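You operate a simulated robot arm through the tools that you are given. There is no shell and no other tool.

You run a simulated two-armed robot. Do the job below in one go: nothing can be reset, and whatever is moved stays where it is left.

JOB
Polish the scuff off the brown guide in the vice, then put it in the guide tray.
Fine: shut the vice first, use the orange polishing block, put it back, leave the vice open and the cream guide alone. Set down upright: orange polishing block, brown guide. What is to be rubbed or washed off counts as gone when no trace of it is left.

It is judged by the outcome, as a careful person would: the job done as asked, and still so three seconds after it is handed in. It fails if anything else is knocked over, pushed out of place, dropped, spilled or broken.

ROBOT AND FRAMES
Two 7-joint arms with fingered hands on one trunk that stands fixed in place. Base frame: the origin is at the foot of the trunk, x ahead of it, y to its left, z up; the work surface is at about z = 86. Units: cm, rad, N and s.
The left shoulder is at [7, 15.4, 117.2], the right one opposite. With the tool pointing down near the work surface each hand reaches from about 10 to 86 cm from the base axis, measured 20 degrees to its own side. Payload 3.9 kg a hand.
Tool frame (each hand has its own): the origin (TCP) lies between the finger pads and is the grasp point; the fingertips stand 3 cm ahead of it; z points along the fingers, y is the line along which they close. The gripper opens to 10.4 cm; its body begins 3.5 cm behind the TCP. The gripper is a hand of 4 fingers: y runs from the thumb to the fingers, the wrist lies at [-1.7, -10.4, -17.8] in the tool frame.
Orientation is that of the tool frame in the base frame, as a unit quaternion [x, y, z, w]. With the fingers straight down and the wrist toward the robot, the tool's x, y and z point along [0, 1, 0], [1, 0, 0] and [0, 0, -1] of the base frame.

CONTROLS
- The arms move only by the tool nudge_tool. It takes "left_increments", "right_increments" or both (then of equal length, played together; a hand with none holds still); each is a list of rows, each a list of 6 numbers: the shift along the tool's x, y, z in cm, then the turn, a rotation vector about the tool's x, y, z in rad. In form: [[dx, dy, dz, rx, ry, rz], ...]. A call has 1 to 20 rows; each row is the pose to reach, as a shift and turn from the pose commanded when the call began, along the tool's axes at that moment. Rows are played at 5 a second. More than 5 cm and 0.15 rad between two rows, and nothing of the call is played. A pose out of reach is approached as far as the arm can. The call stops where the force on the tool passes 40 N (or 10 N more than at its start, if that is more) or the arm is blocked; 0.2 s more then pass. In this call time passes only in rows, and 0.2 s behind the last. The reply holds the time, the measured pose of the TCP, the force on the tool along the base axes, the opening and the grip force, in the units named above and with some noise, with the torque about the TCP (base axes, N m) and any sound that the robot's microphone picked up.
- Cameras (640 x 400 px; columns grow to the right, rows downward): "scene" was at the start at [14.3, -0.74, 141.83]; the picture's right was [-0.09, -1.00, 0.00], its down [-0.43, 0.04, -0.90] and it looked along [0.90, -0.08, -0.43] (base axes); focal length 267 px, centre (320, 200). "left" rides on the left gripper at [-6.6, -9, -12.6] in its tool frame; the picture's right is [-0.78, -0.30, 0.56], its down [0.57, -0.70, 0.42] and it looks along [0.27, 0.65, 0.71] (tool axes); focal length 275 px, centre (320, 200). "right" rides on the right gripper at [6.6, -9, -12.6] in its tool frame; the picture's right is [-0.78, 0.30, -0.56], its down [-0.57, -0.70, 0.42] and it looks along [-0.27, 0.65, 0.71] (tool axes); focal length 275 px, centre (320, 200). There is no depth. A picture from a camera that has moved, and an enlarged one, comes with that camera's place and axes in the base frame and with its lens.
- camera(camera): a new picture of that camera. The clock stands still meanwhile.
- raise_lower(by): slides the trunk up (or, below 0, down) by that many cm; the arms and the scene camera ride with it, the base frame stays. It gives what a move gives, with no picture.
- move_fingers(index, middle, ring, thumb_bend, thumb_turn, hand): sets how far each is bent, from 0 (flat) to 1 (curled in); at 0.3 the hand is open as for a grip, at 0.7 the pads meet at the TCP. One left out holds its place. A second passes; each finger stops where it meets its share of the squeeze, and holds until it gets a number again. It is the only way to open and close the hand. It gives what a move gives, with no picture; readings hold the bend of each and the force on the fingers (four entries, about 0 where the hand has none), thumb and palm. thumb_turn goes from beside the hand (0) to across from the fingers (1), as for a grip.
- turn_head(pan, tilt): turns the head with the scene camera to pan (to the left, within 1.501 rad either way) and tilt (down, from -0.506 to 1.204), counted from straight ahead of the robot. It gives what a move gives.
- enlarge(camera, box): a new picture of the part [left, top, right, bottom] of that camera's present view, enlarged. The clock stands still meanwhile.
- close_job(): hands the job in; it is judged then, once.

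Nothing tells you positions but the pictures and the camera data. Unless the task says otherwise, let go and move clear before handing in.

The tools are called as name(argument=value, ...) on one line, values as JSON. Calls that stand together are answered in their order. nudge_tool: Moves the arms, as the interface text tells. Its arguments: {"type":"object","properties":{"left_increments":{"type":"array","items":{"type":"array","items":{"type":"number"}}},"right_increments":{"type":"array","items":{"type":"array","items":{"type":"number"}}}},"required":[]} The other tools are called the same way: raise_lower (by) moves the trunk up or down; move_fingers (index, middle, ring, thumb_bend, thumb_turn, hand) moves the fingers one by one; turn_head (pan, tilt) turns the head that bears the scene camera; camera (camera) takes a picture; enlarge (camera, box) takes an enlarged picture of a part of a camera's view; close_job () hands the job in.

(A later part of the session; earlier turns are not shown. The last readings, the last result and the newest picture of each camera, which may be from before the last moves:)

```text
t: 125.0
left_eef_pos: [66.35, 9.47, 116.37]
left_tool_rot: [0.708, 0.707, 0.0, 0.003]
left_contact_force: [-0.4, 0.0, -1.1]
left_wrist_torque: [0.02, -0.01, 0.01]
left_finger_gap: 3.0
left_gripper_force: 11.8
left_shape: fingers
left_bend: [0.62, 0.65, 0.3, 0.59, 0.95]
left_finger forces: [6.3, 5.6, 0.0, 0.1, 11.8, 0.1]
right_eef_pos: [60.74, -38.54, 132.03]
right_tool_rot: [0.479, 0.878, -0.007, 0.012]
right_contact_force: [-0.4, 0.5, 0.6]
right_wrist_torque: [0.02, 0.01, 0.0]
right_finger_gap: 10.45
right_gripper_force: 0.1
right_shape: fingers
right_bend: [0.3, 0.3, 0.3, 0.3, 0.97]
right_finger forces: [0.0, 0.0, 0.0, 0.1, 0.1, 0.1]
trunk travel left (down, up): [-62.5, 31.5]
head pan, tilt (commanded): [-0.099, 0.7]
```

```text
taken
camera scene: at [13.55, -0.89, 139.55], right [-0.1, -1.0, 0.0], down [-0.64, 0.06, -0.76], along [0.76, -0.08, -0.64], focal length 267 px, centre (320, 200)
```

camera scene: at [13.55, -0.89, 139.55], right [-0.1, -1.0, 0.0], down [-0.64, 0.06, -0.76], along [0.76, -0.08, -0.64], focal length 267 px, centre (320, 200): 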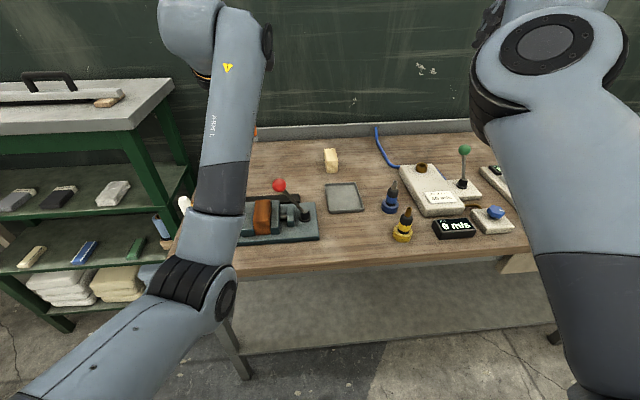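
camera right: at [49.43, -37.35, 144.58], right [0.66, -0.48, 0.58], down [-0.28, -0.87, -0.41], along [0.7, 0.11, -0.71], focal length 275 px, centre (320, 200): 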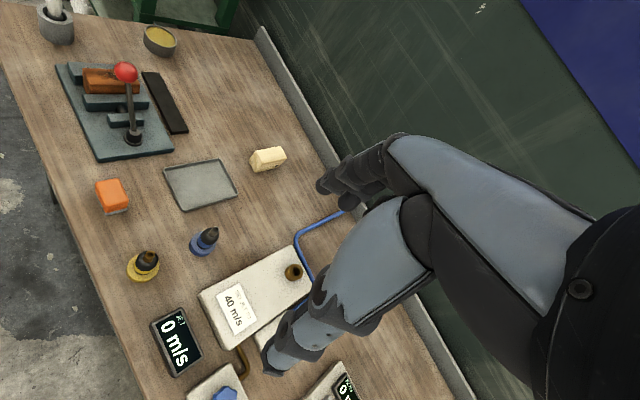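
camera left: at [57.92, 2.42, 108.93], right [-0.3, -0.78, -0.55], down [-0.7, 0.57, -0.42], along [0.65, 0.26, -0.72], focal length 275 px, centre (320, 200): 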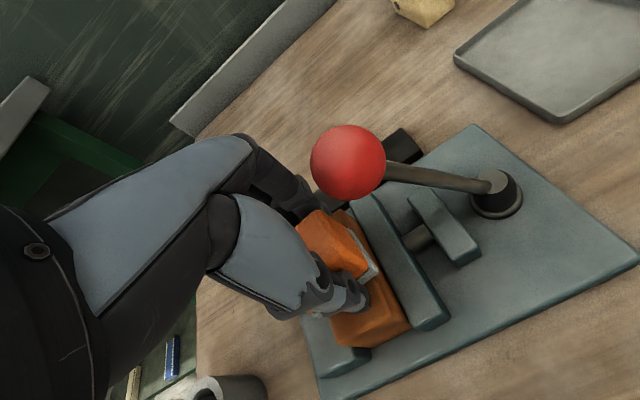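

The loop works: at the same hand pose the elbow is now 4 cm farther out. Repeating the loop.

nudge_tool(left_increments=[[1.9, 0, -0.3, 0, 0.1, 0], [3.7, 0, -0.7, 0, 0.2, 0], [5.4, 0, -1.2, 0, 0.3, 0], [7.1, 0, -1.8, 0, 0.4, 0], [8.7, 0, -2.5, 0, 0.5, 0], [10.2, 0, -3.3, 0, 0.6, 0], [11.5, 0, -4.2, 0, 0.7, 0]])

nudge_tool(left_increments=[[3.4, 2.1, 0.3, 0, 0, 0], [6.8, 4.2, 0.6, 0, 0, 0], [10.2, 6.3, 0.9, 0, 0, 0], [13.6, 8.4, 1.2, 0, 0, 0], [16.6, 10.1, 1.4, 0, 0, 0]])

nudge_tool(left_increments=[[-1.9, 0, -0.3, 0, -0.1, 0], [-3.7, 0, -0.7, 0, -0.2, 0], [-5.4, 0, -1.2, 0, -0.3, 0], [-7.1, 0, -1.8, 0, -0.4, 0], [-8.7, 0, -2.5, 0, -0.5, 0], [-10.2, 0, -3.3, 0, -0.6, 0], [-11.5, 0, -4.2, 0, -0.7, 0]])

nudge_tool(left_increments=[[-2.8, -2, 1.9, 0, 0, 0], [-5.6, -4, 3.8, 0, 0, 0], [-8.4, -6, 5.7, 0, 0, 0], [-11.2, -8, 7.6, 0, 0, 0], [-14, -10, 9.6, 0, 0, 0]])

camera(camera="scene")

```text
t: 126.6
left_eef_pos: [66.37, 21.14, 120.26]
left_tool_rot: [0.667, 0.663, 0.242, -0.24]
left_contact_force: [0.5, 0.4, -1.6]
left_wrist_torque: [0.0, 0.04, 0.01]
left_finger_gap: 3.0
left_gripper_force: 11.6
left_shape: fingers
left_bend: [0.62, 0.65, 0.3, 0.59, 0.95]
left_finger forces: [6.4, 5.4, 0.0, 0.0, 11.9, 0.0]
right_eef_pos: [60.83, -38.35, 132.14]
right_tool_rot: [0.479, 0.878, -0.006, 0.012]
right_contact_force: [-0.2, -0.4, 0.1]
right_wrist_torque: [0.01, 0.02, -0.01]
right_finger_gap: 10.45
right_gripper_force: 0.0
right_shape: fingers
right_bend: [0.3, 0.3, 0.3, 0.3, 0.97]
right_finger forces: [0.0, 0.1, 0.1, 0.0, 0.0, 0.0]
trunk travel left (down, up): [-62.5, 31.5]
head pan, tilt (commanded): [-0.099, 0.7]
```

```text
t: 127.8
left_eef_pos: [76.54, 34.67, 129.54]
left_tool_rot: [0.666, 0.664, 0.241, -0.24]
left_contact_force: [-0.3, 0.8, -1.6]
left_wrist_torque: [0.06, 0.02, 0.02]
left_finger_gap: 2.97
left_gripper_force: 11.7
left_shape: fingers
left_bend: [0.62, 0.65, 0.3, 0.59, 0.95]
left_finger forces: [6.3, 5.6, 0.0, 0.0, 12.0, 0.0]
right_eef_pos: [60.63, -38.42, 132.16]
right_tool_rot: [0.479, 0.878, -0.007, 0.012]
right_contact_force: [0.8, -0.8, 0.1]
right_wrist_torque: [0.01, 0.04, 0.01]
right_finger_gap: 10.44
right_gripper_force: 0.1
right_shape: fingers
right_bend: [0.3, 0.3, 0.3, 0.3, 0.97]
right_finger forces: [0.0, 0.1, 0.0, 0.0, 0.0, 0.0]
trunk travel left (down, up): [-62.5, 31.5]
head pan, tilt (commanded): [-0.099, 0.7]
```

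```text
t: 129.4
left_eef_pos: [76.46, 23.11, 125.51]
left_tool_rot: [0.708, 0.707, -0.002, 0.002]
left_contact_force: [0.6, -0.5, -1.0]
left_wrist_torque: [0.01, -0.02, 0.03]
left_finger_gap: 2.99
left_gripper_force: 11.6
left_shape: fingers
left_bend: [0.62, 0.65, 0.3, 0.59, 0.95]
left_finger forces: [6.5, 5.6, 0.1, 0.1, 11.8, 0.0]
right_eef_pos: [60.73, -38.4, 132.23]
right_tool_rot: [0.479, 0.878, -0.006, 0.012]
right_contact_force: [0.7, 1.1, 0.0]
right_wrist_torque: [0.0, -0.06, 0.01]
right_finger_gap: 10.44
right_gripper_force: 0.2
right_shape: fingers
right_bend: [0.3, 0.3, 0.3, 0.3, 0.97]
right_finger forces: [0.0, 0.1, 0.0, 0.1, 0.0, 0.1]
trunk travel left (down, up): [-62.5, 31.5]
head pan, tilt (commanded): [-0.099, 0.7]
```

```text
t: 130.6
left_eef_pos: [66.2, 8.94, 116.16]
left_tool_rot: [0.708, 0.706, -0.002, 0.002]
left_contact_force: [-0.8, 0.2, -0.8]
left_wrist_torque: [0.03, 0.0, -0.02]
left_finger_gap: 3.01
left_gripper_force: 12.3
left_shape: fingers
left_bend: [0.62, 0.65, 0.3, 0.59, 0.95]
left_finger forces: [6.3, 5.7, 0.0, 0.1, 11.8, 0.0]
right_eef_pos: [60.67, -38.52, 132.12]
right_tool_rot: [0.479, 0.878, -0.006, 0.012]
right_contact_force: [-0.8, -0.3, 0.1]
right_wrist_torque: [0.0, -0.02, 0.02]
right_finger_gap: 10.46
right_gripper_force: 0.1
right_shape: fingers
right_bend: [0.3, 0.3, 0.3, 0.3, 0.97]
right_finger forces: [0.0, 0.0, 0.0, 0.0, 0.0, 0.0]
trunk travel left (down, up): [-62.5, 31.5]
head pan, tilt (commanded): [-0.099, 0.7]
```

```text
taken
camera scene: at [13.55, -0.89, 139.55], right [-0.1, -1.0, 0.0], down [-0.64, 0.06, -0.76], along [0.76, -0.08, -0.64], focal length 267 px, centre (320, 200)
```

scene: 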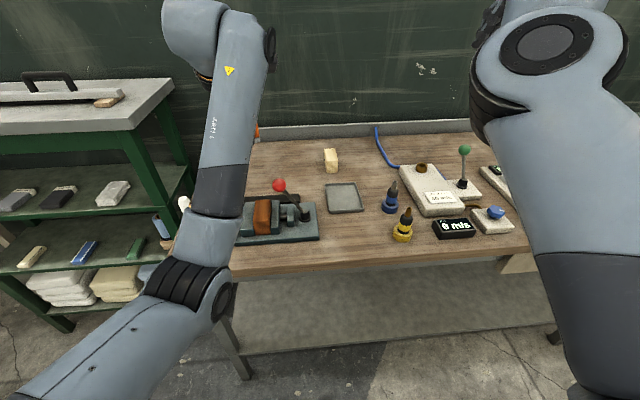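

That order has saturated. Trying the opposite order (roll while extended, un-roll while bent) and comparing the elbow at the same hand pose.

nudge_tool(left_increments=[[2.8, 2, -1.9, 0, 0, 0], [5.6, 4, -3.8, 0, 0, 0], [8.4, 6, -5.7, 0, 0, 0], [11.2, 8, -7.6, 0, 0, 0], [14, 10.2, -9.4, 0, 0, 0]])

nudge_tool(left_increments=[[1.9, 0, -0.3, 0, 0.1, 0], [3.7, 0, -0.7, 0, 0.2, 0], [5.4, 0, -1.2, 0, 0.3, 0], [7.1, 0, -1.8, 0, 0.4, 0], [8.7, 0, -2.5, 0, 0.5, 0], [10.2, 0, -3.3, 0, 0.6, 0], [11.5, 0, -4.2, 0, 0.7, 0]])

nudge_tool(left_increments=[[-3.4, -2.1, -0.3, 0, 0, 0], [-6.8, -4.2, -0.6, 0, 0, 0], [-10.2, -6.3, -0.9, 0, 0, 0], [-13.6, -8.4, -1.2, 0, 0, 0], [-16.6, -10.1, -1.4, 0, 0, 0]])

nudge_tool(left_increments=[[-1.9, 0, -0.3, 0, -0.1, 0], [-3.7, 0, -0.7, 0, -0.2, 0], [-5.4, 0, -1.2, 0, -0.3, 0], [-7.1, 0, -1.8, 0, -0.4, 0], [-8.7, 0, -2.5, 0, -0.5, 0], [-10.2, 0, -3.3, 0, -0.6, 0], [-11.5, 0, -4.2, 0, -0.7, 0]])

camera(camera="scene")

```text
t: 131.8
left_eef_pos: [76.54, 23.45, 125.48]
left_tool_rot: [0.707, 0.707, -0.002, 0.002]
left_contact_force: [-0.4, 0.5, -0.8]
left_wrist_torque: [0.02, 0.0, 0.01]
left_finger_gap: 2.99
left_gripper_force: 12.0
left_shape: fingers
left_bend: [0.62, 0.65, 0.3, 0.59, 0.95]
left_finger forces: [6.3, 5.6, 0.1, 0.0, 11.9, 0.0]
right_eef_pos: [60.65, -38.37, 132.1]
right_tool_rot: [0.48, 0.877, -0.006, 0.012]
right_contact_force: [-0.1, 1.0, 0.1]
right_wrist_torque: [-0.01, 0.0, 0.0]
right_finger_gap: 10.44
right_gripper_force: 0.0
right_shape: fingers
right_bend: [0.3, 0.3, 0.3, 0.3, 0.97]
right_finger forces: [0.1, 0.0, 0.0, 0.0, 0.1, 0.1]
trunk travel left (down, up): [-62.5, 31.5]
head pan, tilt (commanded): [-0.099, 0.7]
```

```text
t: 133.4
left_eef_pos: [76.67, 34.83, 129.63]
left_tool_rot: [0.666, 0.664, 0.241, -0.241]
left_contact_force: [0.0, 0.0, -0.9]
left_wrist_torque: [-0.01, -0.03, 0.0]
left_finger_gap: 2.97
left_gripper_force: 11.9
left_shape: fingers
left_bend: [0.62, 0.65, 0.3, 0.59, 0.95]
left_finger forces: [6.3, 5.6, 0.1, 0.0, 11.9, 0.1]
right_eef_pos: [60.72, -38.39, 132.19]
right_tool_rot: [0.479, 0.878, -0.006, 0.012]
right_contact_force: [0.1, -0.7, 0.0]
right_wrist_torque: [-0.03, 0.0, 0.0]
right_finger_gap: 10.44
right_gripper_force: 0.0
right_shape: fingers
right_bend: [0.3, 0.3, 0.3, 0.3, 0.97]
right_finger forces: [0.0, 0.0, 0.1, 0.0, 0.0, 0.0]
trunk travel left (down, up): [-62.5, 31.5]
head pan, tilt (commanded): [-0.099, 0.7]
```

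```text
t: 134.6
left_eef_pos: [67.0, 20.94, 119.96]
left_tool_rot: [0.665, 0.664, 0.241, -0.241]
left_contact_force: [-1.1, -0.6, -1.9]
left_wrist_torque: [-0.03, 0.0, -0.02]
left_finger_gap: 2.95
left_gripper_force: 11.9
left_shape: fingers
left_bend: [0.62, 0.65, 0.3, 0.59, 0.95]
left_finger forces: [6.4, 5.6, 0.0, 0.1, 12.0, 0.0]
right_eef_pos: [60.64, -38.44, 132.07]
right_tool_rot: [0.479, 0.878, -0.006, 0.011]
right_contact_force: [-0.1, -0.8, -0.5]
right_wrist_torque: [0.0, -0.01, 0.0]
right_finger_gap: 10.44
right_gripper_force: 0.1
right_shape: fingers
right_bend: [0.3, 0.3, 0.3, 0.3, 0.97]
right_finger forces: [0.1, 0.1, 0.0, 0.1, 0.0, 0.0]
trunk travel left (down, up): [-62.5, 31.5]
head pan, tilt (commanded): [-0.099, 0.7]
```

```text
t: 136.2
left_eef_pos: [66.56, 9.62, 115.86]
left_tool_rot: [0.708, 0.706, -0.002, 0.001]
left_contact_force: [0.4, 0.1, -2.0]
left_wrist_torque: [-0.01, -0.02, 0.0]
left_finger_gap: 2.97
left_gripper_force: 11.7
left_shape: fingers
left_bend: [0.62, 0.65, 0.3, 0.59, 0.95]
left_finger forces: [6.2, 5.6, 0.0, 0.0, 11.7, 0.1]
right_eef_pos: [60.66, -38.48, 132.15]
right_tool_rot: [0.48, 0.877, -0.006, 0.012]
right_contact_force: [0.1, -1.0, 0.2]
right_wrist_torque: [-0.01, -0.01, 0.0]
right_finger_gap: 10.47
right_gripper_force: 0.1
right_shape: fingers
right_bend: [0.3, 0.3, 0.3, 0.3, 0.97]
right_finger forces: [0.0, 0.0, 0.0, 0.0, 0.1, 0.0]
trunk travel left (down, up): [-62.5, 31.5]
head pan, tilt (commanded): [-0.099, 0.7]
```

```text
taken
camera scene: at [13.6, -0.8, 139.54], right [-0.1, -1.0, 0.0], down [-0.64, 0.06, -0.76], along [0.76, -0.08, -0.64], focal length 267 px, centre (320, 200)
```

scene: 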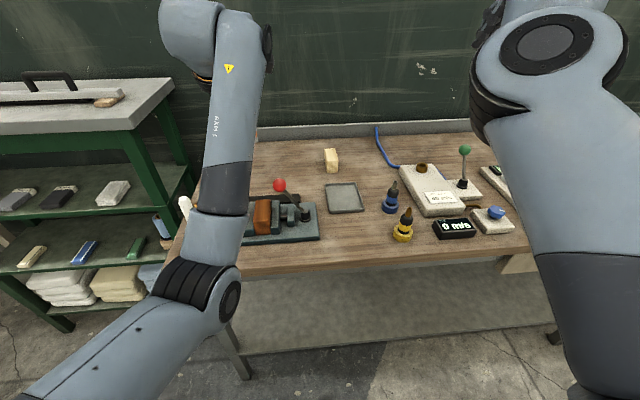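

The elbow settles at about the same place (y ≈ 12–13), similar to when earlier moves worked. From here I'll go right with an inward yaw, which eases the arm.

nudge_tool(left_increments=[[-2.6, -0.1, 1.6, 0, 0, 0.08], [-5.3, -0.2, 3.2, 0, 0, 0.16], [-8, -0.4, 4.8, 0, 0, 0.24], [-10.6, -0.5, 6.2, 0, 0, 0.32]])

camera(camera="scene")

```text
t: 137.2
left_eef_pos: [65.99, -1.16, 109.74]
left_tool_rot: [0.812, 0.584, -0.001, 0.002]
left_contact_force: [-0.1, -0.5, -0.2]
left_wrist_torque: [0.0, -0.03, 0.01]
left_finger_gap: 2.98
left_gripper_force: 12.2
left_shape: fingers
left_bend: [0.62, 0.65, 0.3, 0.59, 0.95]
left_finger forces: [6.3, 5.7, 0.1, 0.0, 11.9, 0.0]
right_eef_pos: [60.76, -38.41, 131.99]
right_tool_rot: [0.479, 0.878, -0.006, 0.011]
right_contact_force: [0.2, -0.7, -0.2]
right_wrist_torque: [0.0, 0.0, 0.0]
right_finger_gap: 10.43
right_gripper_force: 0.0
right_shape: fingers
right_bend: [0.3, 0.3, 0.3, 0.3, 0.97]
right_finger forces: [0.0, 0.0, 0.1, 0.0, 0.1, 0.0]
trunk travel left (down, up): [-62.5, 31.5]
head pan, tilt (commanded): [-0.099, 0.7]
```

```text
taken
camera scene: at [13.62, -0.87, 139.54], right [-0.1, -1.0, 0.0], down [-0.64, 0.06, -0.76], along [0.76, -0.08, -0.64], focal length 267 px, centre (320, 200)
```

scene: 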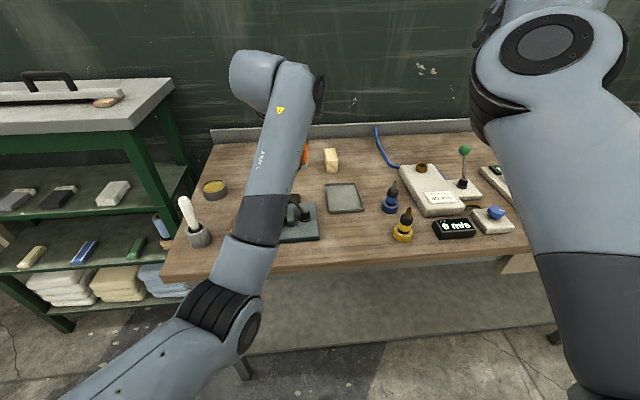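

Reached exactly. Continuing right and lower.

nudge_tool(left_increments=[[-2.4, 0.1, 1.8, 0, 0, 0.02], [-4.8, 0.2, 3.7, 0, 0, 0.04], [-7.1, 0.3, 5.6, 0, 0, 0.05]])

camera(camera="scene")

```text
t: 138.0
left_eef_pos: [64.8, -6.73, 104.64]
left_tool_rot: [0.82, 0.572, 0.005, 0.002]
left_contact_force: [-0.4, -0.1, -0.3]
left_wrist_torque: [-0.01, 0.0, 0.04]
left_finger_gap: 2.99
left_gripper_force: 12.2
left_shape: fingers
left_bend: [0.62, 0.65, 0.3, 0.59, 0.95]
left_finger forces: [6.5, 5.5, 0.0, 0.1, 12.0, 0.0]
right_eef_pos: [60.79, -38.4, 132.12]
right_tool_rot: [0.479, 0.878, -0.006, 0.012]
right_contact_force: [-1.1, 0.6, -0.3]
right_wrist_torque: [-0.03, 0.01, 0.0]
right_finger_gap: 10.43
right_gripper_force: 0.0
right_shape: fingers
right_bend: [0.3, 0.3, 0.3, 0.3, 0.97]
right_finger forces: [0.0, 0.0, 0.0, 0.0, 0.1, 0.1]
trunk travel left (down, up): [-62.5, 31.5]
head pan, tilt (commanded): [-0.099, 0.7]
```

```text
taken
camera scene: at [13.64, -0.74, 139.54], right [-0.1, -1.0, 0.0], down [-0.64, 0.06, -0.76], along [0.76, -0.08, -0.64], focal length 267 px, centre (320, 200)
```

scene: 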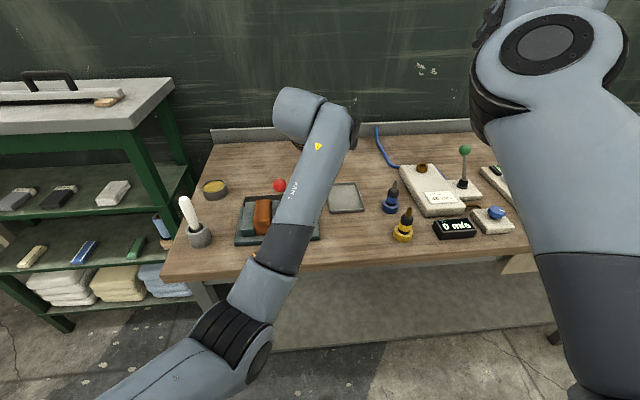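

The arm can't bring the hand farther right at this yaw, but turning the hand inward about the wrist reaches the block's place easily. I'll set the block down there turned, and let the right hand (whose own side it is) restore its orientation afterwards.

nudge_tool(left_increments=[[-1.0, 0.1, 0.5, 0, 0, 0.11], [-2.1, 0.1, 1.2, 0, 0, 0.22], [-3.2, 0, 2.0, 0, 0, 0.33], [-4.3, -0.2, 2.9, 0, 0, 0.44], [-5.4, -0.4, 3.8, 0, 0, 0.55], [-6.4, -0.6, 4.6, 0, 0, 0.65]])

camera(camera="scene")

camera(camera="left")

camera(camera="right")

```text
t: 139.4
left_eef_pos: [60.97, -13.67, 99.51]
left_tool_rot: [0.963, 0.269, -0.001, 0.002]
left_contact_force: [0.0, -0.6, -0.7]
left_wrist_torque: [0.01, 0.02, -0.01]
left_finger_gap: 2.98
left_gripper_force: 11.7
left_shape: fingers
left_bend: [0.62, 0.65, 0.3, 0.59, 0.95]
left_finger forces: [6.3, 5.6, 0.1, 0.0, 11.9, 0.0]
right_eef_pos: [60.71, -38.46, 132.07]
right_tool_rot: [0.479, 0.878, -0.005, 0.011]
right_contact_force: [-0.1, -0.4, -0.8]
right_wrist_torque: [0.0, -0.02, 0.01]
right_finger_gap: 10.44
right_gripper_force: 0.0
right_shape: fingers
right_bend: [0.3, 0.3, 0.3, 0.3, 0.97]
right_finger forces: [0.0, 0.0, 0.0, 0.0, 0.1, 0.0]
trunk travel left (down, up): [-62.5, 31.5]
head pan, tilt (commanded): [-0.099, 0.7]
```

```text
taken
camera scene: at [13.63, -0.78, 139.54], right [-0.1, -1.0, 0.0], down [-0.64, 0.06, -0.76], along [0.76, -0.08, -0.64], focal length 267 px, centre (320, 200)
```

scene: 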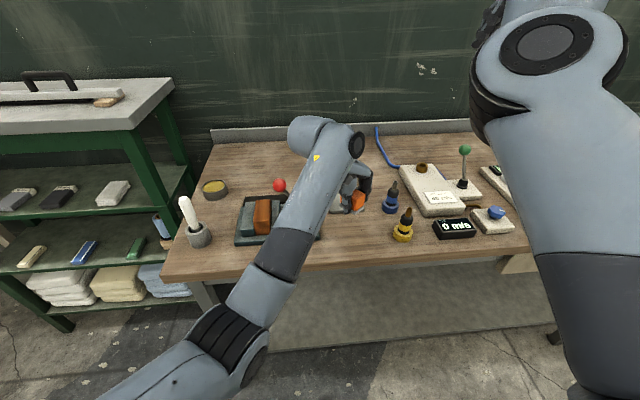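

```text
taken
camera left: at [50.82, -9.4, 112.01], right [-0.82, -0.15, -0.56], down [0.13, 0.89, -0.43], along [0.56, -0.42, -0.71], focal length 275 px, centre (320, 200)
```

left: 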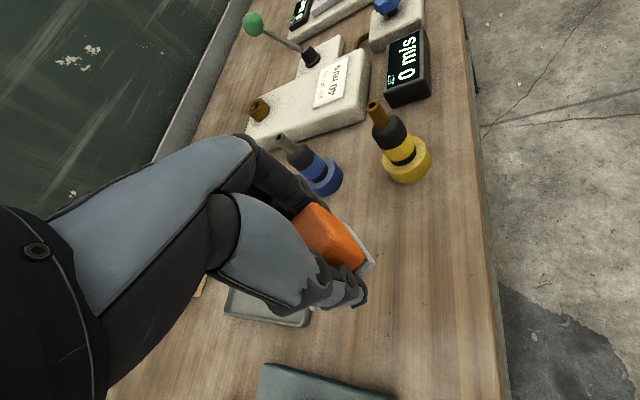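

```text
taken
camera right: at [49.46, -37.39, 144.56], right [0.66, -0.48, 0.58], down [-0.28, -0.87, -0.41], along [0.7, 0.11, -0.71], focal length 275 px, centre (320, 200)
```

right: 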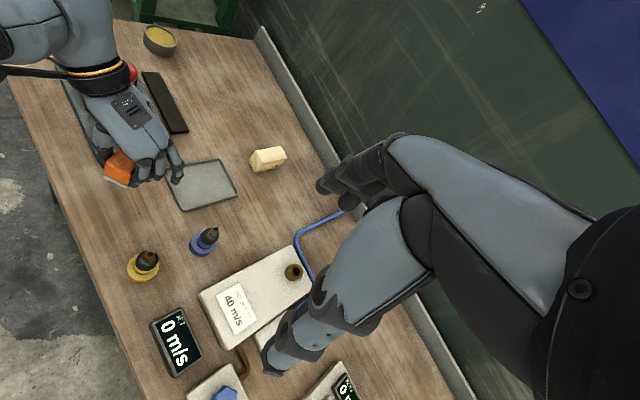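

The hand reaches the block's place comfortably now. Turning the rest of the way so the block sits square to the bench, and lowering to a few cm above the table.

nudge_tool(left_increments=[[-0.2, -0.2, 1, 0, 0, 0.11], [-0.4, -0.4, 2, 0, 0, 0.22], [-0.6, -0.6, 3.2, 0, 0, 0.33], [-0.8, -0.8, 4.4, 0, 0, 0.44], [-0.9, -0.97, 5.5, 0, 0, 0.544]])

camera(camera="left")

enlarge(camera="right", box=[40, 100, 240, 300])

```text
t: 140.6
left_eef_pos: [60.09, -13.19, 94.1]
left_tool_rot: [1.0, 0.003, 0.0, 0.002]
left_contact_force: [0.6, 0.9, -1.8]
left_wrist_torque: [-0.02, 0.0, 0.02]
left_finger_gap: 2.98
left_gripper_force: 11.7
left_shape: fingers
left_bend: [0.62, 0.65, 0.3, 0.59, 0.95]
left_finger forces: [6.3, 5.6, 0.0, 0.1, 11.9, 0.0]
right_eef_pos: [60.79, -38.5, 132.06]
right_tool_rot: [0.48, 0.877, -0.007, 0.012]
right_contact_force: [-0.2, -0.2, 0.1]
right_wrist_torque: [0.01, 0.0, -0.03]
right_finger_gap: 10.45
right_gripper_force: 0.2
right_shape: fingers
right_bend: [0.3, 0.3, 0.3, 0.3, 0.97]
right_finger forces: [0.1, 0.0, 0.0, 0.0, 0.1, 0.0]
trunk travel left (down, up): [-62.5, 31.5]
head pan, tilt (commanded): [-0.099, 0.7]
```

```text
taken
camera left: at [53.42, -4.29, 106.59], right [-0.78, 0.29, -0.56], down [0.57, 0.7, -0.43], along [0.27, -0.65, -0.71], focal length 275 px, centre (320, 200)
```

left: 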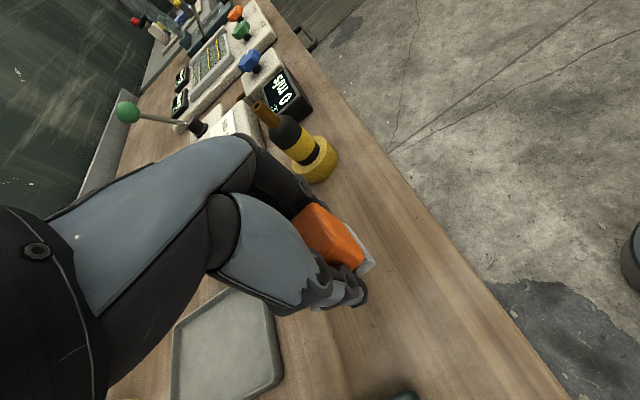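

```text
2.00 times, centred on (140, 200) of right
camera zoom: at [49.49, -37.38, 144.55], right [0.66, -0.48, 0.58], down [-0.28, -0.87, -0.41], along [0.7, 0.11, -0.71], focal length 551 px, centre (680, 200)
```

zoom: 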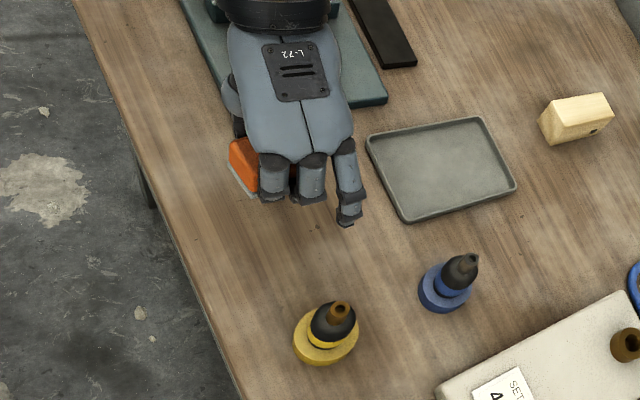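

Square and above its place. Lowering toward the table.

nudge_tool(left_increments=[[-0.2, 0, 1.5, 0, 0, 0], [-0.3, 0.05, 3, 0, 0, 0], [-0.3, 0.1, 3.9, 0, 0, 0]])

nudge_tool(left_increments=[[0, 0, 0.2, 0, 0, 0], [0, 0, 0.4, 0, 0, 0]])

```text
t: 141.4
left_eef_pos: [59.47, -13.55, 90.25]
left_tool_rot: [1.0, 0.002, 0.001, 0.004]
left_contact_force: [0.4, -0.2, -0.2]
left_wrist_torque: [-0.01, 0.03, 0.01]
left_finger_gap: 2.98
left_gripper_force: 11.7
left_shape: fingers
left_bend: [0.62, 0.65, 0.3, 0.59, 0.95]
left_finger forces: [6.4, 5.6, 0.0, 0.0, 11.9, 0.0]
right_eef_pos: [60.72, -38.44, 132.19]
right_tool_rot: [0.479, 0.877, -0.006, 0.011]
right_contact_force: [-0.4, -0.1, -0.4]
right_wrist_torque: [-0.04, 0.03, 0.02]
right_finger_gap: 10.44
right_gripper_force: 0.2
right_shape: fingers
right_bend: [0.3, 0.3, 0.3, 0.3, 0.97]
right_finger forces: [0.0, 0.1, 0.1, 0.0, 0.1, 0.0]
trunk travel left (down, up): [-62.5, 31.5]
head pan, tilt (commanded): [-0.099, 0.7]
```

```text
t: 142.0
left_eef_pos: [59.53, -13.45, 89.76]
left_tool_rot: [1.0, 0.002, 0.001, 0.002]
left_contact_force: [-0.2, 0.1, -0.5]
left_wrist_torque: [0.04, -0.04, -0.01]
left_finger_gap: 2.99
left_gripper_force: 11.8
left_shape: fingers
left_bend: [0.62, 0.65, 0.3, 0.59, 0.95]
left_finger forces: [6.4, 5.6, 0.1, 0.1, 11.9, 0.0]
right_eef_pos: [60.76, -38.39, 132.09]
right_tool_rot: [0.479, 0.878, -0.006, 0.012]
right_contact_force: [0.3, -0.3, -0.5]
right_wrist_torque: [0.0, -0.01, -0.02]
right_finger_gap: 10.44
right_gripper_force: 0.1
right_shape: fingers
right_bend: [0.3, 0.3, 0.3, 0.3, 0.97]
right_finger forces: [0.0, 0.1, 0.0, 0.1, 0.0, 0.0]
trunk travel left (down, up): [-62.5, 31.5]
head pan, tilt (commanded): [-0.099, 0.7]
```

nudge_tool(left_increments=[[0.15, 0, 0.15, 0, 0, 0], [0.15, 0, 0.3, 0, 0, 0]])

enlarge(camera="right", box=[70, 130, 190, 230])

```text
t: 142.6
left_eef_pos: [59.79, -13.52, 89.43]
left_tool_rot: [1.0, 0.003, 0.001, 0.003]
left_contact_force: [1.1, -0.6, -0.8]
left_wrist_torque: [0.01, 0.01, 0.0]
left_finger_gap: 2.98
left_gripper_force: 11.8
left_shape: fingers
left_bend: [0.62, 0.65, 0.3, 0.59, 0.95]
left_finger forces: [6.4, 5.6, 0.0, 0.0, 12.0, 0.0]
right_eef_pos: [60.74, -38.47, 132.06]
right_tool_rot: [0.48, 0.877, -0.006, 0.012]
right_contact_force: [-0.1, -0.3, -0.4]
right_wrist_torque: [0.0, 0.0, 0.01]
right_finger_gap: 10.45
right_gripper_force: 0.0
right_shape: fingers
right_bend: [0.3, 0.3, 0.3, 0.3, 0.97]
right_finger forces: [0.1, 0.1, 0.0, 0.1, 0.0, 0.1]
trunk travel left (down, up): [-62.5, 31.5]
head pan, tilt (commanded): [-0.099, 0.7]
```

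```text
4.00 times, centred on (130, 180) of right
camera zoom: at [49.44, -37.38, 144.57], right [0.66, -0.48, 0.58], down [-0.28, -0.87, -0.41], along [0.7, 0.11, -0.71], focal length 1101 px, centre (1080, 280)
```

zoom: 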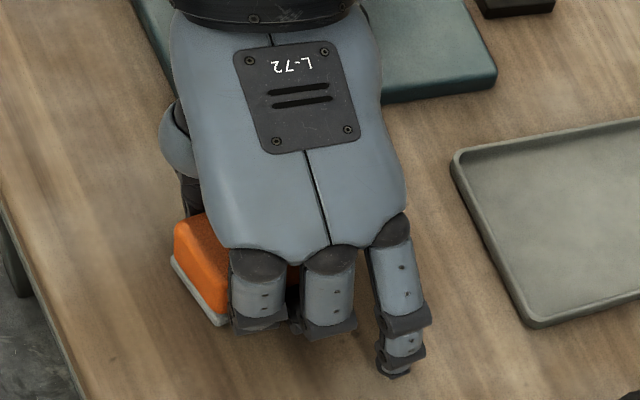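

nudge_tool(left_increments=[[0, 0, 0.12, 0, 0, 0], [0, 0, 0.25, 0, 0, 0]])

```text
t: 143.2
left_eef_pos: [59.8, -13.55, 89.29]
left_tool_rot: [1.0, 0.002, 0.0, 0.002]
left_contact_force: [2.0, 0.1, 1.9]
left_wrist_torque: [0.05, -0.02, -0.01]
left_finger_gap: 2.95
left_gripper_force: 13.8
left_shape: fingers
left_bend: [0.62, 0.65, 0.3, 0.59, 0.96]
left_finger forces: [7.6, 5.9, 0.1, 0.0, 14.4, 0.0]
right_eef_pos: [60.74, -38.32, 132.11]
right_tool_rot: [0.48, 0.877, -0.006, 0.012]
right_contact_force: [0.4, -0.4, 0.1]
right_wrist_torque: [0.01, -0.04, -0.01]
right_finger_gap: 10.44
right_gripper_force: 0.0
right_shape: fingers
right_bend: [0.3, 0.3, 0.3, 0.3, 0.97]
right_finger forces: [0.0, 0.0, 0.0, 0.0, 0.0, 0.1]
trunk travel left (down, up): [-62.5, 31.5]
head pan, tilt (commanded): [-0.099, 0.7]
```

The block touches the table (about 2.5 N). Releasing gently.

move_fingers(hand="left", index=0.55, middle=0.55, thumb_bend=0.53)

move_fingers(hand="left", index=0.4, middle=0.4, thumb_bend=0.4)

camera(camera="left")

enlarge(camera="right", box=[70, 130, 190, 230])

```text
t: 144.2
left_eef_pos: [59.73, -13.47, 89.38]
left_tool_rot: [1.0, 0.002, 0.001, 0.002]
left_contact_force: [3.6, 1.7, 10.2]
left_wrist_torque: [-0.26, -0.11, 0.12]
left_finger_gap: 4.24
left_gripper_force: 5.4
left_shape: fingers
left_bend: [0.56, 0.57, 0.3, 0.53, 0.97]
left_finger forces: [5.3, 5.3, 0.1, 0.1, 0.0, 0.0]
right_eef_pos: [60.64, -38.36, 132.24]
right_tool_rot: [0.479, 0.878, -0.007, 0.012]
right_contact_force: [-0.5, -0.5, -0.3]
right_wrist_torque: [0.01, 0.0, 0.0]
right_finger_gap: 10.44
right_gripper_force: 0.0
right_shape: fingers
right_bend: [0.3, 0.3, 0.3, 0.3, 0.97]
right_finger forces: [0.0, 0.0, 0.0, 0.0, 0.0, 0.0]
trunk travel left (down, up): [-62.5, 31.5]
head pan, tilt (commanded): [-0.099, 0.7]
```

```text
t: 145.2
left_eef_pos: [59.63, -13.53, 89.26]
left_tool_rot: [1.0, 0.002, 0.001, 0.002]
left_contact_force: [-0.4, 3.3, 7.1]
left_wrist_torque: [-0.25, -0.06, -0.02]
left_finger_gap: 7.92
left_gripper_force: 3.7
left_shape: fingers
left_bend: [0.4, 0.43, 0.3, 0.4, 0.97]
left_finger forces: [0.0, 8.0, 0.0, 0.0, 0.0, 0.0]
right_eef_pos: [60.52, -38.42, 132.21]
right_tool_rot: [0.48, 0.877, -0.006, 0.012]
right_contact_force: [0.0, 0.3, 0.2]
right_wrist_torque: [0.0, -0.01, -0.01]
right_finger_gap: 10.44
right_gripper_force: 0.1
right_shape: fingers
right_bend: [0.3, 0.3, 0.3, 0.3, 0.97]
right_finger forces: [0.0, 0.1, 0.1, 0.0, 0.0, 0.1]
trunk travel left (down, up): [-62.5, 31.5]
head pan, tilt (commanded): [-0.099, 0.7]
```

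```text
taken
camera left: at [53.02, -4.44, 101.82], right [-0.78, 0.29, -0.56], down [0.57, 0.7, -0.43], along [0.27, -0.65, -0.71], focal length 275 px, centre (320, 200)
```

left: 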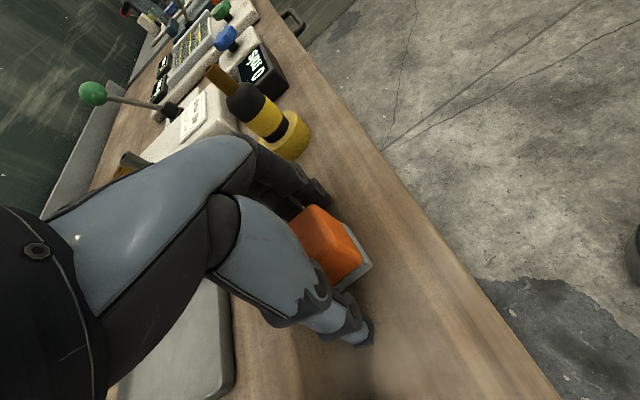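

```text
4.00 times, centred on (130, 180) of right
camera zoom: at [49.27, -37.28, 144.66], right [0.66, -0.48, 0.58], down [-0.27, -0.87, -0.41], along [0.7, 0.11, -0.71], focal length 1101 px, centre (1080, 280)
```

zoom: 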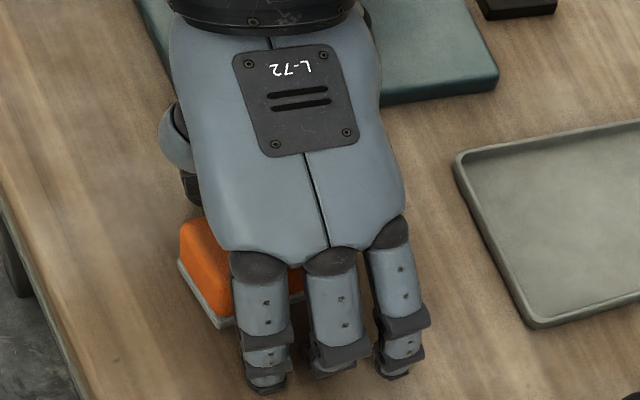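

The fingers have opened; a fingertip presses the table slightly, so I'll raise a little, then open fully and rise.

nudge_tool(left_increments=[[0, 0, -0.4, 0, 0, 0], [0, 0, -0.8, 0, 0, 0]])

move_fingers(hand="left", index=0.35, middle=0.35, thumb_bend=0.35)

enlarge(camera="left", box=[220, 150, 440, 370])

```text
t: 145.8
left_eef_pos: [59.65, -13.41, 90.01]
left_tool_rot: [1.0, 0.001, 0.0, 0.001]
left_contact_force: [0.5, 0.2, -0.1]
left_wrist_torque: [0.02, 0.06, -0.01]
left_finger_gap: 7.92
left_gripper_force: 0.1
left_shape: fingers
left_bend: [0.4, 0.4, 0.3, 0.4, 0.97]
left_finger forces: [0.0, 0.0, 0.0, 0.0, 0.1, 0.1]
right_eef_pos: [60.71, -38.33, 132.14]
right_tool_rot: [0.481, 0.877, -0.007, 0.012]
right_contact_force: [0.6, -0.2, 0.2]
right_wrist_torque: [0.0, 0.01, 0.02]
right_finger_gap: 10.44
right_gripper_force: 0.0
right_shape: fingers
right_bend: [0.3, 0.3, 0.3, 0.3, 0.97]
right_finger forces: [0.0, 0.1, 0.1, 0.1, 0.0, 0.0]
trunk travel left (down, up): [-62.5, 31.5]
head pan, tilt (commanded): [-0.099, 0.7]
```

```text
t: 146.8
left_eef_pos: [59.77, -13.37, 90.05]
left_tool_rot: [1.0, 0.002, 0.001, 0.003]
left_contact_force: [0.0, -0.1, -0.6]
left_wrist_torque: [0.02, 0.0, 0.01]
left_finger_gap: 9.17
left_gripper_force: 0.1
left_shape: fingers
left_bend: [0.35, 0.35, 0.3, 0.35, 0.97]
left_finger forces: [0.1, 0.1, 0.0, 0.1, 0.0, 0.1]
right_eef_pos: [60.79, -38.47, 132.1]
right_tool_rot: [0.48, 0.877, -0.006, 0.011]
right_contact_force: [0.2, 0.3, -0.1]
right_wrist_torque: [-0.02, 0.0, -0.02]
right_finger_gap: 10.43
right_gripper_force: 0.0
right_shape: fingers
right_bend: [0.3, 0.3, 0.3, 0.3, 0.97]
right_finger forces: [0.1, 0.0, 0.0, 0.0, 0.0, 0.0]
trunk travel left (down, up): [-62.5, 31.5]
head pan, tilt (commanded): [-0.099, 0.7]
```

```text
1.82 times, centred on (330, 260) of left
camera zoom: at [53.11, -4.43, 102.56], right [-0.78, 0.29, -0.56], down [0.57, 0.7, -0.43], along [0.27, -0.65, -0.71], focal length 500 px, centre (302, 91)
```

zoom: 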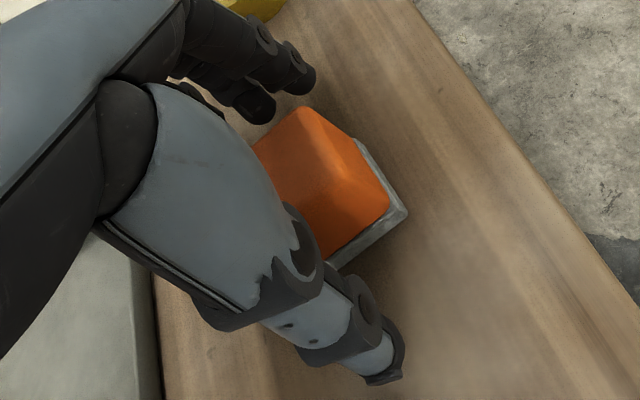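

The block stands upright and free at its place. Raising the left hand straight up and moving it away to the left side.

nudge_tool(left_increments=[[0, 0, -2, 0, 0, 0], [0, 0, -5, 0, 0, 0], [0, 0, -9, 0, 0, 0], [0, 0, -13, 0, 0, 0], [0, 0, -17, 0, 0, 0]])

camera(camera="scene")

enlarge(camera="right", box=[40, 110, 240, 270])

```text
t: 148.0
left_eef_pos: [59.93, -13.35, 106.93]
left_tool_rot: [1.0, 0.002, -0.001, 0.001]
left_contact_force: [-0.8, -0.2, 1.4]
left_wrist_torque: [0.0, 0.02, 0.0]
left_finger_gap: 9.2
left_gripper_force: 0.1
left_shape: fingers
left_bend: [0.35, 0.35, 0.3, 0.35, 0.97]
left_finger forces: [0.0, 0.1, 0.1, 0.0, 0.1, 0.0]
right_eef_pos: [60.62, -38.37, 132.15]
right_tool_rot: [0.48, 0.877, -0.007, 0.012]
right_contact_force: [-0.2, -0.4, -1.0]
right_wrist_torque: [-0.04, 0.02, 0.0]
right_finger_gap: 10.43
right_gripper_force: 0.0
right_shape: fingers
right_bend: [0.3, 0.3, 0.3, 0.3, 0.97]
right_finger forces: [0.1, 0.1, 0.0, 0.0, 0.1, 0.0]
trunk travel left (down, up): [-62.5, 31.5]
head pan, tilt (commanded): [-0.099, 0.7]
```

```text
taken
camera scene: at [13.53, -0.76, 139.54], right [-0.1, -1.0, 0.0], down [-0.64, 0.06, -0.77], along [0.76, -0.08, -0.64], focal length 267 px, centre (320, 200)
```

scene: 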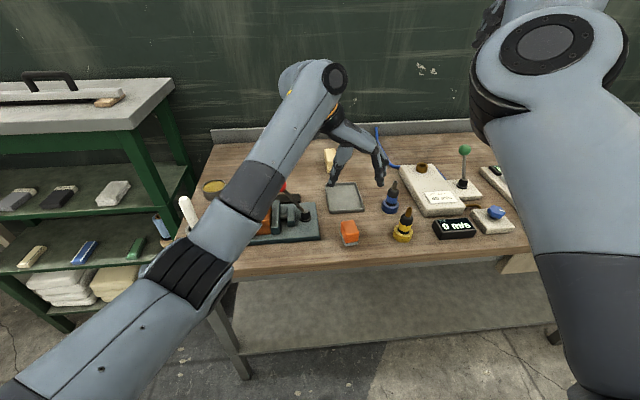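

```text
2.50 times, centred on (140, 190) of right
camera zoom: at [49.36, -37.38, 144.59], right [0.66, -0.48, 0.58], down [-0.27, -0.87, -0.41], along [0.7, 0.11, -0.71], focal length 688 px, centre (770, 225)
```

zoom: 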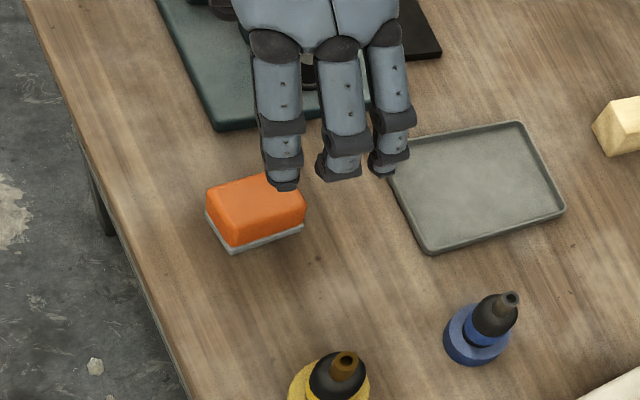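

The block is back at its place upright, but turned 90°. The arm's posture now looks as good as at the start, so I'll test (empty-handed, high) whether I can turn the hand to yaw 0 here; if so I can restore the block's orientation.

nudge_tool(left_increments=[[0, 0, 0, 0, 0, -0.13], [0, 0, 0, 0, 0, -0.26], [0, 0, 0, 0, 0, -0.39], [0, 0, 0, 0, 0, -0.52], [0, 0, 0, 0, 0, -0.65], [0, 0, 0, 0, 0, -0.78], [0, 0, 0, 0, 0, -0.91], [0, 0, 0, 0, 0, -1.04], [0, 0, 0, 0, 0, -1.17], [0, 0, 0, 0, 0, -1.3], [0, 0, 0, 0, 0, -1.43], [0, 0, 0, 0, 0, -1.56]])

camera(camera="scene")

```text
t: 150.6
left_eef_pos: [59.72, -13.34, 107.05]
left_tool_rot: [0.708, 0.706, -0.001, 0.001]
left_contact_force: [-0.3, 0.3, 0.1]
left_wrist_torque: [0.02, -0.02, -0.01]
left_finger_gap: 9.17
left_gripper_force: 0.1
left_shape: fingers
left_bend: [0.35, 0.35, 0.3, 0.35, 0.97]
left_finger forces: [0.0, 0.0, 0.1, 0.1, 0.0, 0.0]
right_eef_pos: [60.82, -38.54, 132.15]
right_tool_rot: [0.479, 0.878, -0.006, 0.011]
right_contact_force: [0.4, -0.2, -0.3]
right_wrist_torque: [0.0, -0.02, -0.02]
right_finger_gap: 10.49
right_gripper_force: 0.0
right_shape: fingers
right_bend: [0.3, 0.3, 0.3, 0.3, 0.97]
right_finger forces: [0.0, 0.1, 0.1, 0.0, 0.0, 0.0]
trunk travel left (down, up): [-62.5, 31.5]
head pan, tilt (commanded): [-0.099, 0.7]
```

```text
taken
camera scene: at [13.57, -0.84, 139.55], right [-0.1, -1.0, 0.0], down [-0.64, 0.06, -0.76], along [0.76, -0.08, -0.64], focal length 267 px, centre (320, 200)
```

scene: 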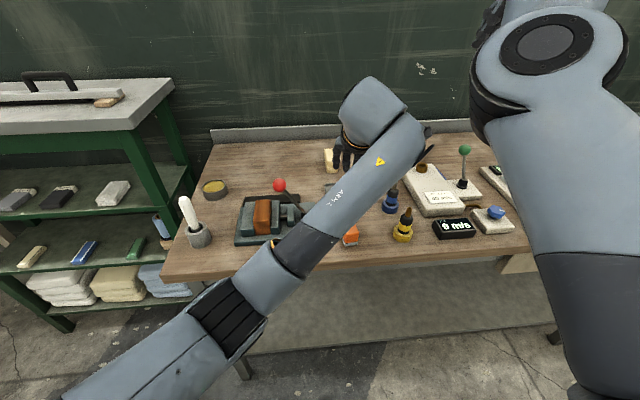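

That works, so I can restore the block's orientation: turn back to -90°, re-grip the block, lift, turn to yaw 0 and set it down.

nudge_tool(left_increments=[[0, 0, 0, 0, 0, 0.13], [0, 0, 0, 0, 0, 0.26], [0, 0, 0, 0, 0, 0.39], [0, 0, 0, 0, 0, 0.52], [0, 0, 0, 0, 0, 0.65], [0, 0, 0, 0, 0, 0.78], [0, 0, 0, 0, 0, 0.91], [0, 0, 0, 0, 0, 1.04], [0, 0, 0, 0, 0, 1.17], [0, 0, 0, 0, 0, 1.3], [0, 0, 0, 0, 0, 1.43], [0, 0, 0, 0, 0, 1.565]])

camera(camera="left")

enlarge(camera="left", box=[260, 200, 460, 360])

```text
t: 153.2
left_eef_pos: [59.83, -13.41, 107.04]
left_tool_rot: [1.0, -0.002, 0.0, 0.002]
left_contact_force: [-0.1, -0.1, -0.7]
left_wrist_torque: [-0.01, 0.01, 0.0]
left_finger_gap: 9.17
left_gripper_force: 0.1
left_shape: fingers
left_bend: [0.35, 0.35, 0.3, 0.35, 0.97]
left_finger forces: [0.2, 0.0, 0.1, 0.1, 0.0, 0.0]
right_eef_pos: [60.79, -38.4, 132.06]
right_tool_rot: [0.48, 0.877, -0.006, 0.011]
right_contact_force: [-0.1, -0.5, 1.1]
right_wrist_torque: [-0.01, -0.01, 0.0]
right_finger_gap: 10.43
right_gripper_force: 0.0
right_shape: fingers
right_bend: [0.3, 0.3, 0.3, 0.3, 0.97]
right_finger forces: [0.0, 0.1, 0.0, 0.0, 0.1, 0.0]
trunk travel left (down, up): [-62.5, 31.5]
head pan, tilt (commanded): [-0.099, 0.7]
```

```text
taken
camera left: at [53.2, -4.35, 119.55], right [-0.77, 0.3, -0.56], down [0.57, 0.7, -0.43], along [0.26, -0.65, -0.71], focal length 275 px, centre (320, 200)
```

left: 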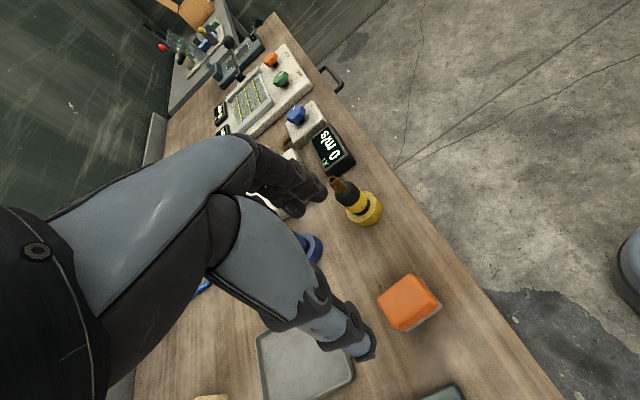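

```text
2.50 times, centred on (360, 280) of left
camera zoom: at [53.2, -4.35, 119.55], right [-0.77, 0.3, -0.56], down [0.57, 0.7, -0.43], along [0.26, -0.65, -0.71], focal length 688 px, centre (220, 0)
```

zoom: 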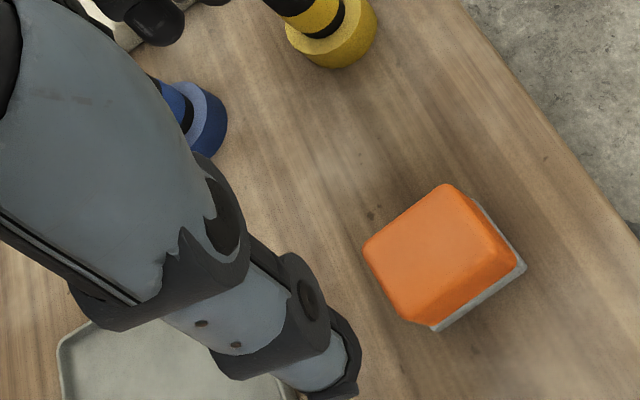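

The block is square and centred at about (59.85, -13.45). Descending to re-grip.

nudge_tool(left_increments=[[0, 0, 4, 0, 0, 0], [0, 0, 8, 0, 0, 0], [0, 0, 12, 0, 0, 0], [0, 0, 15.5, 0, 0, 0], [0, 0, 17.3, 0, 0, 0]])

move_fingers(hand="left", index=0.58, middle=0.58, thumb_bend=0.57)

enlarge(camera="left", box=[220, 150, 440, 370])

```text
t: 154.4
left_eef_pos: [59.92, -13.56, 89.86]
left_tool_rot: [1.0, 0.0, 0.0, 0.002]
left_contact_force: [-0.3, 0.0, 0.4]
left_wrist_torque: [-0.01, 0.0, 0.0]
left_finger_gap: 9.15
left_gripper_force: 0.1
left_shape: fingers
left_bend: [0.35, 0.35, 0.3, 0.35, 0.97]
left_finger forces: [0.1, 0.1, 0.0, 0.0, 0.0, 0.1]
right_eef_pos: [60.75, -38.5, 132.29]
right_tool_rot: [0.479, 0.878, -0.007, 0.012]
right_contact_force: [0.0, 0.1, 0.4]
right_wrist_torque: [-0.01, -0.02, 0.0]
right_finger_gap: 10.45
right_gripper_force: 0.0
right_shape: fingers
right_bend: [0.3, 0.3, 0.3, 0.3, 0.97]
right_finger forces: [0.1, 0.1, 0.0, 0.1, 0.1, 0.1]
trunk travel left (down, up): [-62.5, 31.5]
head pan, tilt (commanded): [-0.099, 0.7]
```

```text
t: 155.4
left_eef_pos: [60.0, -13.59, 89.85]
left_tool_rot: [1.0, -0.001, 0.0, 0.002]
left_contact_force: [0.4, -0.1, -0.7]
left_wrist_torque: [0.0, 0.01, 0.0]
left_finger_gap: 3.77
left_gripper_force: 0.1
left_shape: fingers
left_bend: [0.57, 0.57, 0.3, 0.55, 0.97]
left_finger forces: [0.0, 0.0, 0.0, 0.0, 0.5, 0.1]
right_eef_pos: [60.75, -38.46, 132.02]
right_tool_rot: [0.48, 0.877, -0.007, 0.012]
right_contact_force: [0.2, 0.6, -0.1]
right_wrist_torque: [0.01, -0.03, 0.03]
right_finger_gap: 10.43
right_gripper_force: 0.0
right_shape: fingers
right_bend: [0.3, 0.3, 0.3, 0.3, 0.97]
right_finger forces: [0.0, 0.1, 0.0, 0.0, 0.0, 0.1]
trunk travel left (down, up): [-62.5, 31.5]
head pan, tilt (commanded): [-0.099, 0.7]
```

```text
1.82 times, centred on (330, 260) of left
camera zoom: at [53.34, -4.51, 102.38], right [-0.78, 0.29, -0.56], down [0.57, 0.7, -0.43], along [0.27, -0.65, -0.71], focal length 500 px, centre (302, 91)
```

zoom: 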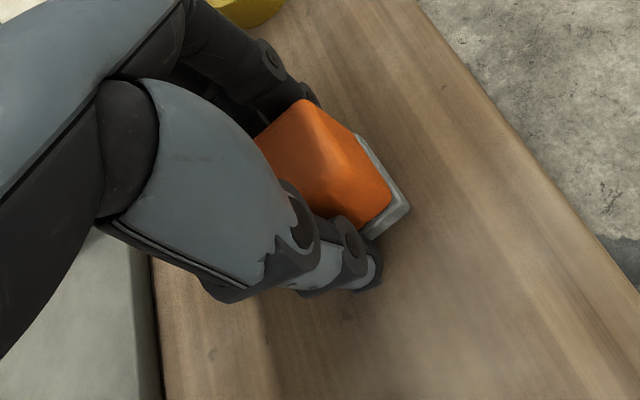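

Contact is starting. Firming the grip, then lifting 6 cm and turning to yaw 0.

move_fingers(hand="left", index=0.7, middle=0.7, thumb_bend=0.7)

nudge_tool(left_increments=[[0, 0, -1, 0, 0, 0], [0, 0, -3, 0, 0, 0], [0, 0, -6, 0, 0, 0], [0, 0, -9, 0, 0, 0]])

camera(camera="left")

```text
t: 156.4
left_eef_pos: [60.07, -13.48, 90.0]
left_tool_rot: [1.0, 0.001, 0.001, 0.003]
left_contact_force: [-0.1, -0.1, 1.2]
left_wrist_torque: [0.01, -0.03, 0.0]
left_finger_gap: 3.32
left_gripper_force: 13.3
left_shape: fingers
left_bend: [0.6, 0.64, 0.3, 0.58, 0.96]
left_finger forces: [7.7, 6.4, 0.0, 0.0, 13.7, 0.0]
right_eef_pos: [60.63, -38.34, 132.04]
right_tool_rot: [0.479, 0.878, -0.006, 0.012]
right_contact_force: [-0.3, 0.2, 0.5]
right_wrist_torque: [-0.01, 0.01, 0.02]
right_finger_gap: 10.44
right_gripper_force: 0.1
right_shape: fingers
right_bend: [0.3, 0.3, 0.3, 0.3, 0.97]
right_finger forces: [0.1, 0.1, 0.1, 0.0, 0.1, 0.0]
trunk travel left (down, up): [-62.5, 31.5]
head pan, tilt (commanded): [-0.099, 0.7]
```

```text
t: 157.4
left_eef_pos: [59.76, -13.53, 98.76]
left_tool_rot: [1.0, 0.0, 0.001, 0.003]
left_contact_force: [-0.4, -1.0, -0.6]
left_wrist_torque: [0.0, 0.0, -0.05]
left_finger_gap: 3.35
left_gripper_force: 13.9
left_shape: fingers
left_bend: [0.6, 0.64, 0.3, 0.58, 0.96]
left_finger forces: [7.6, 6.0, 0.0, 0.0, 13.7, 0.0]
right_eef_pos: [60.68, -38.43, 132.13]
right_tool_rot: [0.48, 0.877, -0.006, 0.011]
right_contact_force: [-0.2, 0.4, 0.0]
right_wrist_torque: [-0.02, -0.03, -0.02]
right_finger_gap: 10.44
right_gripper_force: 0.0
right_shape: fingers
right_bend: [0.3, 0.3, 0.3, 0.3, 0.97]
right_finger forces: [0.0, 0.0, 0.0, 0.1, 0.0, 0.1]
trunk travel left (down, up): [-62.5, 31.5]
head pan, tilt (commanded): [-0.099, 0.7]
```

```text
taken
camera left: at [53.16, -4.47, 111.33], right [-0.78, 0.29, -0.56], down [0.57, 0.7, -0.43], along [0.26, -0.65, -0.71], focal length 275 px, centre (320, 200)
```

left: 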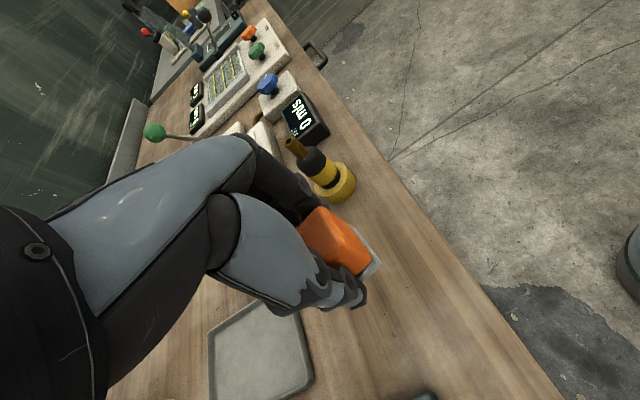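

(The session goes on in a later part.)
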